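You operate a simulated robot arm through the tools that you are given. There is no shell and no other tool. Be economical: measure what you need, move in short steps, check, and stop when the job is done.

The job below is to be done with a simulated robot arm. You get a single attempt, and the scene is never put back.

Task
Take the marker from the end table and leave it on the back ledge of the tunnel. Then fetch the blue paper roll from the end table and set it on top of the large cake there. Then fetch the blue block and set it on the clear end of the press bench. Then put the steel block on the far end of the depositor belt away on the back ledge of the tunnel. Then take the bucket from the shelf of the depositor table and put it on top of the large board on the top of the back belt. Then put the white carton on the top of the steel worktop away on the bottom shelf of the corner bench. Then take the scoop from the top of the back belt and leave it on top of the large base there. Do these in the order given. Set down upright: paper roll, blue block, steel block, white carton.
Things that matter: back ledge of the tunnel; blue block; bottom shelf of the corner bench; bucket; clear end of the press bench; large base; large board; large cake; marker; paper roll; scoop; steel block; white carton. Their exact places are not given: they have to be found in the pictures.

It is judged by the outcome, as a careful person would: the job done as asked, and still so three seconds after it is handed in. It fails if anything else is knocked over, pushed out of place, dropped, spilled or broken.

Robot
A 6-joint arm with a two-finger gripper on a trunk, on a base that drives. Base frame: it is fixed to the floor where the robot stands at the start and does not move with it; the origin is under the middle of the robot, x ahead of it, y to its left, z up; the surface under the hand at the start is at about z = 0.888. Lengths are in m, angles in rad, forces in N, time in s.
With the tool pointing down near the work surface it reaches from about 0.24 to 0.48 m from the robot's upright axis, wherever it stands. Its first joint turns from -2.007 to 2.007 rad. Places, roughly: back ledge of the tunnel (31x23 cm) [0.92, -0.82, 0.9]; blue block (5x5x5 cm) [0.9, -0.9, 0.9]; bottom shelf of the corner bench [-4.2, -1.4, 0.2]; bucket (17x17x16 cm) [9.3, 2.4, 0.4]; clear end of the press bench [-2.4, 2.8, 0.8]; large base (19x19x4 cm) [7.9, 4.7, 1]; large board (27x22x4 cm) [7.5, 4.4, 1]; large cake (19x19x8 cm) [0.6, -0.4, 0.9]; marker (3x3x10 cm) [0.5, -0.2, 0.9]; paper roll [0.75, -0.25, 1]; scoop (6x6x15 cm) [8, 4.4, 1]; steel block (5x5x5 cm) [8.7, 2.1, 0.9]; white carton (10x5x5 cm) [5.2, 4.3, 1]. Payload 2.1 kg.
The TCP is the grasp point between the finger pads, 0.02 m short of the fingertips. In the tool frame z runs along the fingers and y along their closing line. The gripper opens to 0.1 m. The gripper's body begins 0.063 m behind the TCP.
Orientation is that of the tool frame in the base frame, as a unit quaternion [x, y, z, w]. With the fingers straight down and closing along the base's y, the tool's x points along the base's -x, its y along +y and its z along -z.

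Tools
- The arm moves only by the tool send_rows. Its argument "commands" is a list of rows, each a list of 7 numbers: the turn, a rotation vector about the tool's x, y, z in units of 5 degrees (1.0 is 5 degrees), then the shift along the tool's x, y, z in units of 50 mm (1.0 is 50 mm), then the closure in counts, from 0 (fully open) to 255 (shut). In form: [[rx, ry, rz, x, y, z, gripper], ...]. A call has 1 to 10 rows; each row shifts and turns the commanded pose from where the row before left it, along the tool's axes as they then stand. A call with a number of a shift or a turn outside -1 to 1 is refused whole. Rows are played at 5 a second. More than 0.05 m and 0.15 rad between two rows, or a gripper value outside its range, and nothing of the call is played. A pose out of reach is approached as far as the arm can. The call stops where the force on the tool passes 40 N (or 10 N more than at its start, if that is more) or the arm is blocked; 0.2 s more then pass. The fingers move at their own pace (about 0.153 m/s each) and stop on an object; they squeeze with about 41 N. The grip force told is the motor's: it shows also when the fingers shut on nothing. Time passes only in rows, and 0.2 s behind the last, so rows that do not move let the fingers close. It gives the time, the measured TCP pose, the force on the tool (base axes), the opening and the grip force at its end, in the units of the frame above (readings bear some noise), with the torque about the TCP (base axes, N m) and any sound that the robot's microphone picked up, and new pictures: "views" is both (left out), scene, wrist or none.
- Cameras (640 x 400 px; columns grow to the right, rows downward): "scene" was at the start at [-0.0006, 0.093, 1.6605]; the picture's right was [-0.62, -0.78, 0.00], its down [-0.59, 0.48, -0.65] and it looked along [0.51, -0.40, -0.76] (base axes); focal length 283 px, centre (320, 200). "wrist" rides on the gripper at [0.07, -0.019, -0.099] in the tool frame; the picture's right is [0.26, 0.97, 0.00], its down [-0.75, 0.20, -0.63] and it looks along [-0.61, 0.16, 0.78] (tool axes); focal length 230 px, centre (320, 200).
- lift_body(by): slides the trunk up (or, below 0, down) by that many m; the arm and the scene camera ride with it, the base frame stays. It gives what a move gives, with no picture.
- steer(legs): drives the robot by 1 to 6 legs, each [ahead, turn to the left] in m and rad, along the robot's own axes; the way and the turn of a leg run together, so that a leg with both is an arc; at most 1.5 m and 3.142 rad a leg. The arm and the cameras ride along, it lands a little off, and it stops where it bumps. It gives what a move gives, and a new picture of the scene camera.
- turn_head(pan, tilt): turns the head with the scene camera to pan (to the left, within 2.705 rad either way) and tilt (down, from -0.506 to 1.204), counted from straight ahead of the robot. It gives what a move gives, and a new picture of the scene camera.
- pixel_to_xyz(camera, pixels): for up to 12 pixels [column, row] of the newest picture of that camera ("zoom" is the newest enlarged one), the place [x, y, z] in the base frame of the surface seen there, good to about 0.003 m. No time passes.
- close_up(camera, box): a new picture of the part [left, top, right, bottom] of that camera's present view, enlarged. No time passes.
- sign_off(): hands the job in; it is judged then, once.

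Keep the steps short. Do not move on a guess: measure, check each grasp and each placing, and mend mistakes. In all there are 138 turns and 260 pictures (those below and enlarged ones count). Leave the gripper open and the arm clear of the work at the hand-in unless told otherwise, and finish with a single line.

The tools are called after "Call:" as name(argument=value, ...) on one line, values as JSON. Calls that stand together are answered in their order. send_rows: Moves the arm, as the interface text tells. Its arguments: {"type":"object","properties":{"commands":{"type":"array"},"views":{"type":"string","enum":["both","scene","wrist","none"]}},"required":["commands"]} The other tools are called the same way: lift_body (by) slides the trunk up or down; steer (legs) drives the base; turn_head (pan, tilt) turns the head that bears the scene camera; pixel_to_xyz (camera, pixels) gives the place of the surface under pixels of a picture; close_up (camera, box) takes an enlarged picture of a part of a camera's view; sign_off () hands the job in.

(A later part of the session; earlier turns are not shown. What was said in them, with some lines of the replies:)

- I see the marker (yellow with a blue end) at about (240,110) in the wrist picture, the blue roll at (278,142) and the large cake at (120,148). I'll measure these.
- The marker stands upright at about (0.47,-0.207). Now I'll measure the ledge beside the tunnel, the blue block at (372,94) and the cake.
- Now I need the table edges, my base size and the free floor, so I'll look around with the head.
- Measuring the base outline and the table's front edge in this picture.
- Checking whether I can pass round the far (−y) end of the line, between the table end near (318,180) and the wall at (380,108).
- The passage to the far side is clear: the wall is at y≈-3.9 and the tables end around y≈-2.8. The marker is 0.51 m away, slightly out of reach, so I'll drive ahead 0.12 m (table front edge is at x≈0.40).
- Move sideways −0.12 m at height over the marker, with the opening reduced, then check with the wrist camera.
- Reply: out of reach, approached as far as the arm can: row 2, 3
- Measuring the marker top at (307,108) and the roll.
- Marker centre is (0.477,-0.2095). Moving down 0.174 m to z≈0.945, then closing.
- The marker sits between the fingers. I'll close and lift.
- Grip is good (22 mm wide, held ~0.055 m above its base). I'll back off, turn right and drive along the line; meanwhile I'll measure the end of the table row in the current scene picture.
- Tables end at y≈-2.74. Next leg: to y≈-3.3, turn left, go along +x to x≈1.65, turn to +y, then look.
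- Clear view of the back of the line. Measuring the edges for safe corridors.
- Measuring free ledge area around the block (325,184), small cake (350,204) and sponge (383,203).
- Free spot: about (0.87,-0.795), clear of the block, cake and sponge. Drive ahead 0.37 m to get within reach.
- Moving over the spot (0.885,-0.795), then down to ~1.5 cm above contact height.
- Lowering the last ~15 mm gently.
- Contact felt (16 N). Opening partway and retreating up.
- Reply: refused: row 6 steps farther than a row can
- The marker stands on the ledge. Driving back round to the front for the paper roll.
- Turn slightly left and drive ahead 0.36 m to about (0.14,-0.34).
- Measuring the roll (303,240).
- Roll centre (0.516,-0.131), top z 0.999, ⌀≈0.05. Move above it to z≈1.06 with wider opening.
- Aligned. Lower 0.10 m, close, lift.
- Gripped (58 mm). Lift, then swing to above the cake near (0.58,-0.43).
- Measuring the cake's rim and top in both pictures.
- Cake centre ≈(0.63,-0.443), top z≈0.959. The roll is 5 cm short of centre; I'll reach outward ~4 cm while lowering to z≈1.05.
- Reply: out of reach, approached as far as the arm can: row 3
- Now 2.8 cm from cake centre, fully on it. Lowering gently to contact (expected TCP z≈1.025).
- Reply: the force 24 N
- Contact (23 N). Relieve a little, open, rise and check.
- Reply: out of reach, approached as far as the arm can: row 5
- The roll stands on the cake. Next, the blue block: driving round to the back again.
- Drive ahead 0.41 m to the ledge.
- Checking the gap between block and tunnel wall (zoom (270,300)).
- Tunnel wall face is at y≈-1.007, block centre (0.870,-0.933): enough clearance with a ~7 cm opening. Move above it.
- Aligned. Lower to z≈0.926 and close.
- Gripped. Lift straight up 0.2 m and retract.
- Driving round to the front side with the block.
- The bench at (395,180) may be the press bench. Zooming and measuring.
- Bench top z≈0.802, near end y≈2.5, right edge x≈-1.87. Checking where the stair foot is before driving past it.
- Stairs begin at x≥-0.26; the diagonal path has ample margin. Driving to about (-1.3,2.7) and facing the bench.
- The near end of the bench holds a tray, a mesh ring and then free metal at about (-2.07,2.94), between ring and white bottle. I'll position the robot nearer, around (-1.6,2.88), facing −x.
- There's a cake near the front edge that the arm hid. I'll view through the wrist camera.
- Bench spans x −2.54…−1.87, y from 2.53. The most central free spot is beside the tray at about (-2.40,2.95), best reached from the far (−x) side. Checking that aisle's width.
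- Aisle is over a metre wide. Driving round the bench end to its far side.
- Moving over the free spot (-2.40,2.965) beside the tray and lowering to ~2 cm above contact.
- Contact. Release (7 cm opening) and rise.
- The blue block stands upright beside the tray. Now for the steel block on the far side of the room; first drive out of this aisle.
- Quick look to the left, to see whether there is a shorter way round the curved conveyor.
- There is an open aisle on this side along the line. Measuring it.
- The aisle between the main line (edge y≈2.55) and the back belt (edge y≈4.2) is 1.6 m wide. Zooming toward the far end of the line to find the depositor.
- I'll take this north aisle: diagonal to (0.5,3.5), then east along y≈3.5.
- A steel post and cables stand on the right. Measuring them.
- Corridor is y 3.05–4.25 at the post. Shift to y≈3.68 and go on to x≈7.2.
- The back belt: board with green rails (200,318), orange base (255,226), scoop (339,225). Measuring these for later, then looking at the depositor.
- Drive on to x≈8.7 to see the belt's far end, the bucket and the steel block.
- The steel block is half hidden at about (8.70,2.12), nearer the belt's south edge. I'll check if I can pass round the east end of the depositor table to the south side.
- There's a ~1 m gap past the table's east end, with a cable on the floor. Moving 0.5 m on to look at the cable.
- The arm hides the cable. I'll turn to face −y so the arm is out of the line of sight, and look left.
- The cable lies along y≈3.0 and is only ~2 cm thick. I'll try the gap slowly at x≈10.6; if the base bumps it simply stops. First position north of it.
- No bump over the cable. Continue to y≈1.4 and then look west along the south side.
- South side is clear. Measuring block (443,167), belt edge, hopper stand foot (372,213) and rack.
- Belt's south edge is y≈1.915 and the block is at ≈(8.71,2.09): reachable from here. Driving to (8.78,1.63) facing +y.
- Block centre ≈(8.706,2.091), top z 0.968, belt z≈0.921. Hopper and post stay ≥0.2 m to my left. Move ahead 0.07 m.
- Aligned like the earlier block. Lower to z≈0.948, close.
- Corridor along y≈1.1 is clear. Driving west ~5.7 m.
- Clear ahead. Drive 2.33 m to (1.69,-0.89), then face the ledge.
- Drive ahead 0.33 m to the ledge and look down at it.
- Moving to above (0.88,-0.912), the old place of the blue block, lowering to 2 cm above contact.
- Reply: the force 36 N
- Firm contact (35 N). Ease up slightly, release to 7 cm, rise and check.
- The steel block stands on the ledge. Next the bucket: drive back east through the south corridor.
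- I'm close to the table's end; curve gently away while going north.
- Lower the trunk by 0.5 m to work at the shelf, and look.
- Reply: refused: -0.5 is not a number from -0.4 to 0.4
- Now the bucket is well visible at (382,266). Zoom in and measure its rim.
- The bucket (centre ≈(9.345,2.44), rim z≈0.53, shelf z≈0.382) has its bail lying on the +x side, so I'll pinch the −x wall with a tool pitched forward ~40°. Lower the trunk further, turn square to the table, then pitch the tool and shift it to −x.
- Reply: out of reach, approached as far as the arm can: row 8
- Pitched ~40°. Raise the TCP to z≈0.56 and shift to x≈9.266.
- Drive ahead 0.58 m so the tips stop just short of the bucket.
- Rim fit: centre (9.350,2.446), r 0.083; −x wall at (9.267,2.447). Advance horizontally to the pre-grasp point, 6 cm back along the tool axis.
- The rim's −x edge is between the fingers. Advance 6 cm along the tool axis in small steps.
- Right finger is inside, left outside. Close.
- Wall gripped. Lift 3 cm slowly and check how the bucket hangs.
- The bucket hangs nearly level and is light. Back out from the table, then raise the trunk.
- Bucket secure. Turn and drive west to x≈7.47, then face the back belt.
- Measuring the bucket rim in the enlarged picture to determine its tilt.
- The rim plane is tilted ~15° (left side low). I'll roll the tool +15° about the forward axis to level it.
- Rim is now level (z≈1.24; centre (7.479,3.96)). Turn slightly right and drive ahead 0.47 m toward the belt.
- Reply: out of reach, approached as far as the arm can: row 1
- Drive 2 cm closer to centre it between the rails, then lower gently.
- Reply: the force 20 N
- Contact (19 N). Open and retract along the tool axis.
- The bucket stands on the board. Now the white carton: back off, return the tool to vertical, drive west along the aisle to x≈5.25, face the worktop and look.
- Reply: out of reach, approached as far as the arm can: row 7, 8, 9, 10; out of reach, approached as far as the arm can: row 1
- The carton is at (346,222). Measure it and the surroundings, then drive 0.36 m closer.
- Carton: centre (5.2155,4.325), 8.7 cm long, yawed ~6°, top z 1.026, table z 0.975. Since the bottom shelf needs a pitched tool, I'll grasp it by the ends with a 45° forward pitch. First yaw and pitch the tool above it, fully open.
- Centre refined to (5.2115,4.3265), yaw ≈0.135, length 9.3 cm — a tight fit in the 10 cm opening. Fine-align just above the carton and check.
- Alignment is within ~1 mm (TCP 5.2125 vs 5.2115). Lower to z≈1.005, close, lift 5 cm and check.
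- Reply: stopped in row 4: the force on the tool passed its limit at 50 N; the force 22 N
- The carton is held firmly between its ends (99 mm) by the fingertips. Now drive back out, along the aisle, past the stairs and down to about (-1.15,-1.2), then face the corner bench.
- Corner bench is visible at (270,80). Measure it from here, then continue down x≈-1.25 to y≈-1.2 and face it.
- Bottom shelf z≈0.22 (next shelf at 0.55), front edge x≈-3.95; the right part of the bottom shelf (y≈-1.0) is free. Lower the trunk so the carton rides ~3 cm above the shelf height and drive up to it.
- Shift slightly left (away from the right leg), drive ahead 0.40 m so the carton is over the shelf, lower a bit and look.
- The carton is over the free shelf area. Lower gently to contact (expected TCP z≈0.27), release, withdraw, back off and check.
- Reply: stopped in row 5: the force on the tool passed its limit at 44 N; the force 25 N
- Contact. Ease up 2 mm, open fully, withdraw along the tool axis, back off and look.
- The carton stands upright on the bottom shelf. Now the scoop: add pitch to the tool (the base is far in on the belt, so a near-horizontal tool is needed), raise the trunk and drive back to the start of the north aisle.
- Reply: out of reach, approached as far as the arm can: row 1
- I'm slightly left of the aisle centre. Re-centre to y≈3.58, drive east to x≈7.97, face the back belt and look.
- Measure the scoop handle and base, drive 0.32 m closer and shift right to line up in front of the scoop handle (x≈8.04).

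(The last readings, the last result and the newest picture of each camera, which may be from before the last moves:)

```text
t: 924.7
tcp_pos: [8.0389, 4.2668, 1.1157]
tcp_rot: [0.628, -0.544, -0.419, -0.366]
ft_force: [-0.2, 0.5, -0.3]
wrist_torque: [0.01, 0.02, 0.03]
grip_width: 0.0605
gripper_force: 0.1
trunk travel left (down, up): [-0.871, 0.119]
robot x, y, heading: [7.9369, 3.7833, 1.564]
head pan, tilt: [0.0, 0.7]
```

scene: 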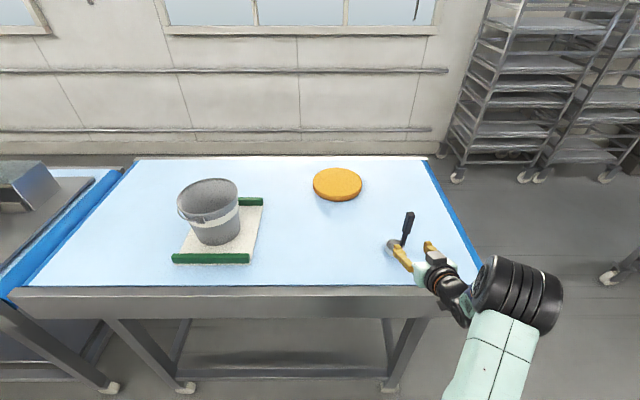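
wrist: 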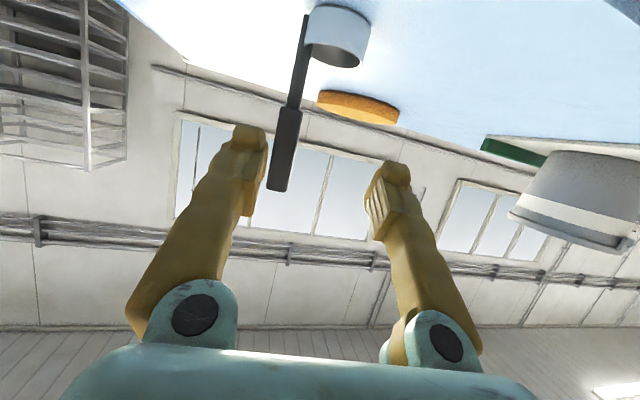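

Handle at (8.046,4.367), grip at z≈1.118. Advance so the handle is between the fingers, close, and raise the trunk 8 cm.

Call:
send_rows(commands=[[0, 0, 0, 0, -0.416, 0, 100], [0, 0, 0, -0.197, 0, 0.4475, 100], [0, 0, 0, -0.197, 0, 0.4475, 100], [0, 0, 0, -0.197, 0, 0.4475, 100], [0, 0, 0, -0.197, 0, 0.4475, 100], [0, 0, 0, 0, 0, 0, 100], [0, 0, 0, 0, 0, 0, 180], [0, 0, 0, 0, 0, 0, 255], [0, 0, 0, 0, 0, 0, 255], [0, 0, 0, 0, 0, 0, 255]])

Call:
lift_body(by=0.08)

Call:
close_up(camera="scene", box=[280, 150, 520, 300])

Call:
close_up(camera="wrist", box=[0, 0, 640, 400])

```text
t: 926.9
tcp_pos: [8.0438, 4.3686, 1.1195]
tcp_rot: [0.628, -0.544, -0.42, -0.365]
ft_force: [-0.1, 0.2, -0.2]
wrist_torque: [0.03, -0.03, 0.0]
grip_width: 0.0189
gripper_force: 41.4
trunk travel left (down, up): [-0.871, 0.119]
robot x, y, heading: [7.9393, 3.7836, 1.567]
head pan, tilt: [0.0, 0.7]
```

scene: 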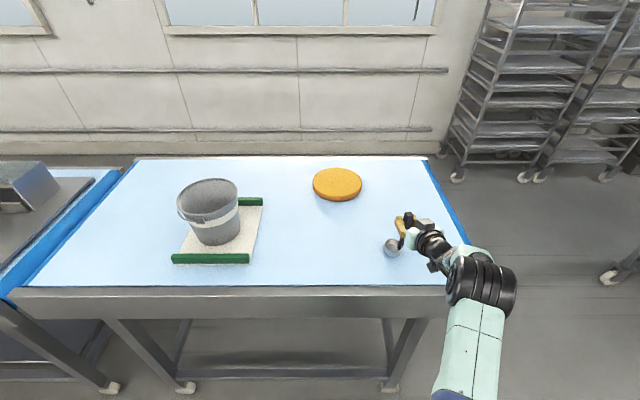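
wrist: 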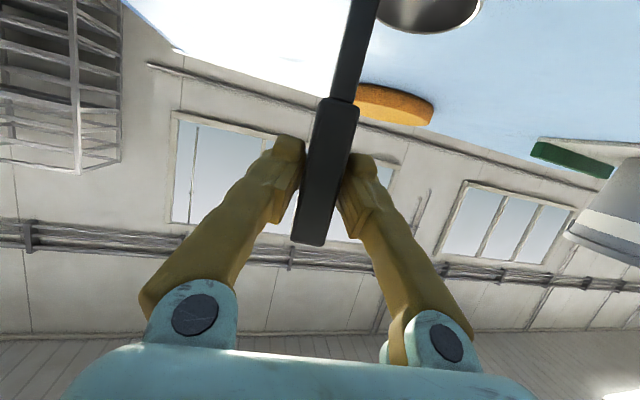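

```text
t: 928.0
tcp_pos: [8.0442, 4.3677, 1.1982]
tcp_rot: [0.628, -0.545, -0.419, -0.366]
ft_force: [0.7, 0.2, -1.6]
wrist_torque: [-0.01, -0.02, -0.03]
grip_width: 0.019
gripper_force: 40.5
trunk travel left (down, up): [-0.951, 0.039]
robot x, y, heading: [7.9391, 3.7817, 1.566]
head pan, tilt: [0.0, 0.7]
```

```text
2.67 times, centred on (400, 225) of scene
```

zoom: 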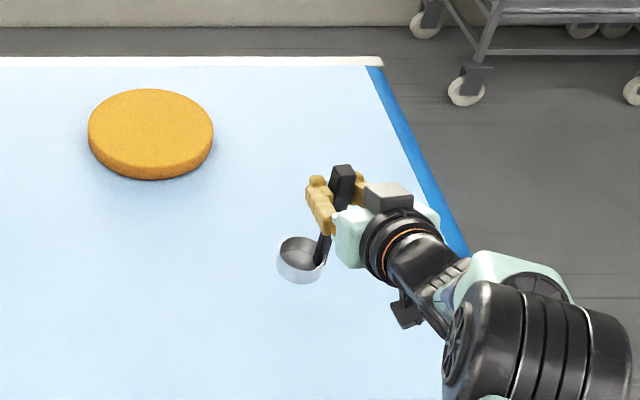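

```text
1.00 times, centred on (320, 200) of wrist (not enlarged: the box is as wide or as high as the picture)
```

zoom: 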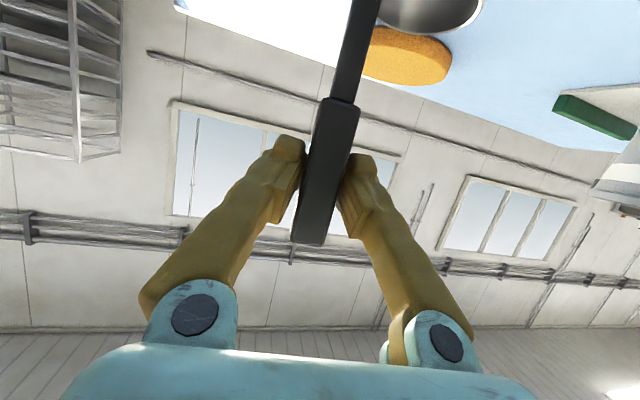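

Scoop held. Drive in 0.18 m, shift left and forward over the base (cup aimed at ≈(7.87,4.62)), lower by the trunk and then gently to contact.

Call:
steer(legs=[[0.18, 0]])

Call:
send_rows(commands=[[0, 0, 0, 0, 0.937, 0, 255], [0, 0, 0, 0, 0.937, 0, 255], [0, 0, 0, 0, 0.937, 0, 255], [0, 0, 0, -0.238, 0, 0.569, 255], [0, 0, 0, -0.238, 0, 0.569, 255], [0, 0, 0, -0.238, 0, 0.569, 255], [0, 0, 0, 0, 0, 0, 255]], views="none")

Call:
lift_body(by=-0.035)

Call:
close_up(camera="scene", box=[250, 150, 490, 300])

Call:
close_up(camera="wrist", box=[0, 0, 640, 400])

```text
t: 929.5
tcp_pos: [8.0461, 4.5424, 1.2012]
tcp_rot: [0.627, -0.544, -0.42, -0.367]
ft_force: [0.9, -0.9, -1.2]
wrist_torque: [0.0, -0.01, -0.02]
grip_width: 0.0186
gripper_force: 41.7
trunk travel left (down, up): [-0.951, 0.039]
robot x, y, heading: [7.938, 3.9583, 1.566]
head pan, tilt: [0.0, 0.7]
```

scene: 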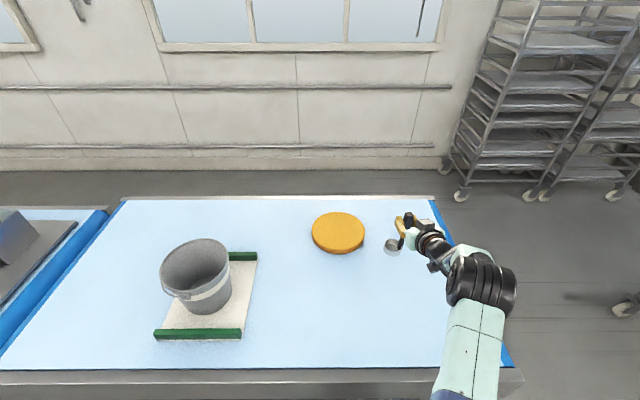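

```text
t: 931.1
tcp_pos: [7.8922, 4.6172, 1.1975]
tcp_rot: [0.628, -0.544, -0.419, -0.365]
ft_force: [0.5, -0.3, -1.4]
wrist_torque: [-0.02, -0.02, 0.02]
grip_width: 0.019
gripper_force: 41.5
trunk travel left (down, up): [-0.951, 0.039]
robot x, y, heading: [7.9405, 3.9586, 1.565]
head pan, tilt: [0.0, 0.7]
```

```text
t: 931.9
tcp_pos: [7.8914, 4.6185, 1.1641]
tcp_rot: [0.629, -0.544, -0.42, -0.364]
ft_force: [-1.5, 0.1, -1.2]
wrist_torque: [-0.04, -0.03, 0.01]
grip_width: 0.0185
gripper_force: 40.9
trunk travel left (down, up): [-0.916, 0.074]
robot x, y, heading: [7.94, 3.9631, 1.565]
head pan, tilt: [0.0, 0.7]
```

```text
2.67 times, centred on (370, 225) of scene
```

zoom: 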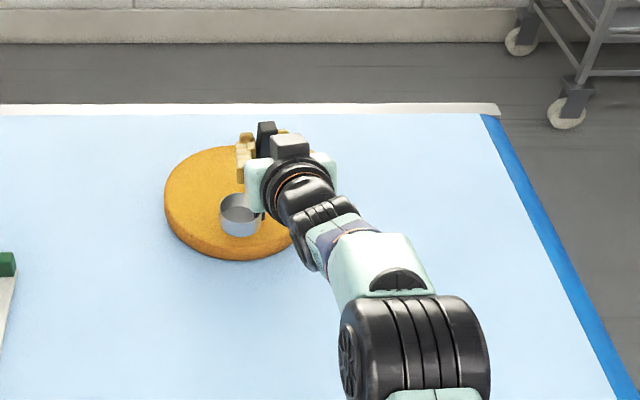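

```text
1.00 times, centred on (320, 200) of wrist (not enlarged: the box is as wide or as high as the picture)
```

zoom: 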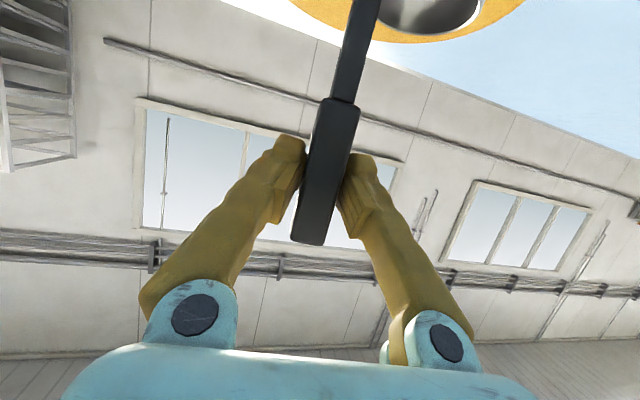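

The cup is over the base. Lower the last ~2 cm to contact, release, withdraw horizontally, back off and check.

Call:
send_rows(commands=[[0, 0, 0, 0.0924, 0, 0.038, 255], [0, 0, 0, 0.0924, 0, 0.038, 255], [0, 0, 0, 0.0924, 0, 0.038, 255], [0, 0, 0, 0.0555, 0, 0.0228, 255], [0, 0, 0, 0.0555, 0, 0.0228, 255], [0, 0, 0, 0, 0, 0, 255]], views="none")

Call:
send_rows(commands=[[0, 0, 0, 0, 0, 0, 225], [0, 0, 0, 0, 0, 0, 190], [0, 0, 0, 0, 0, 0, 100], [0, 0, 0, 0, 0, 0, 100], [0, 0, 0, 0.15, 0, -0.37, 100], [0, 0, 0, 0.304, 0, -0.739, 100], [0, 0, 0, 0.304, 0, -0.739, 100], [0, 0, 0, 0.304, 0, -0.739, 100]], views="wrist")

Call:
steer(legs=[[-0.4, 0]])

Call:
close_up(camera="scene", box=[180, 80, 460, 255])

```text
t: 933.3
tcp_pos: [7.892, 4.6181, 1.146]
tcp_rot: [0.626, -0.543, -0.422, -0.368]
ft_force: [1.7, 5.9, 16.3]
wrist_torque: [0.37, 0.1, -0.06]
grip_width: 0.0184
gripper_force: 41.1
trunk travel left (down, up): [-0.916, 0.074]
robot x, y, heading: [7.9421, 3.9639, 1.564]
head pan, tilt: [0.0, 0.7]
```

```text
t: 935.1
tcp_pos: [7.9114, 4.4772, 1.1434]
tcp_rot: [0.628, -0.544, -0.42, -0.366]
ft_force: [0.1, -1.3, 0.3]
wrist_torque: [0.05, -0.01, 0.03]
grip_width: 0.0609
gripper_force: 0.0
trunk travel left (down, up): [-0.916, 0.074]
robot x, y, heading: [7.9403, 3.9619, 1.561]
head pan, tilt: [0.0, 0.7]
```

wrist: 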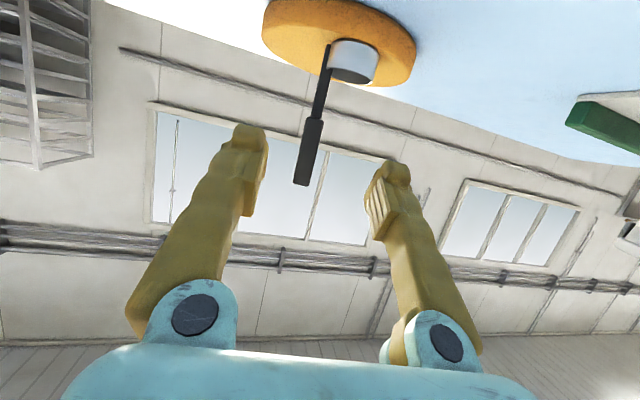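

```text
t: 937.6
tcp_pos: [7.9088, 4.0845, 1.1426]
tcp_rot: [0.628, -0.545, -0.419, -0.365]
ft_force: [-0.2, 0.1, 0.4]
wrist_torque: [-0.03, -0.03, -0.02]
grip_width: 0.0606
gripper_force: 0.1
trunk travel left (down, up): [-0.916, 0.074]
robot x, y, heading: [7.939, 3.5686, 1.562]
head pan, tilt: [0.0, 0.7]
```

scene: 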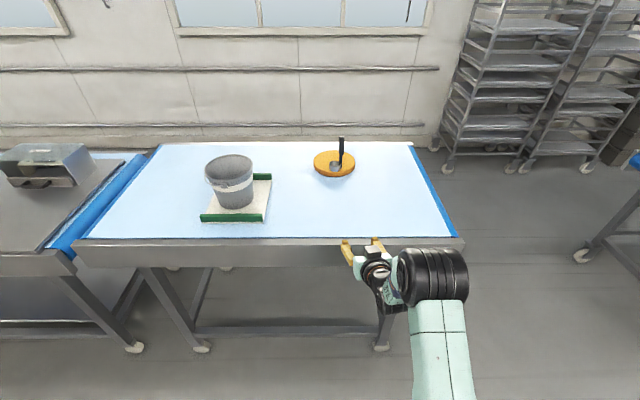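

```text
2.29 times, centred on (320, 168) of scene
```

zoom: 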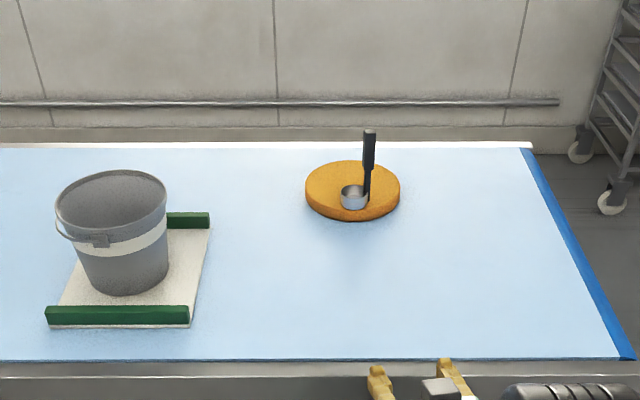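

The scoop stands on the base, the bucket is on the board, the gripper is open and the arm is clear. I'll hand in.

Call:
sign_off()

```text
The job is handed in.
```

All seven items were moved in the order given, each was seen standing where it belongs after release, and the job is handed in.
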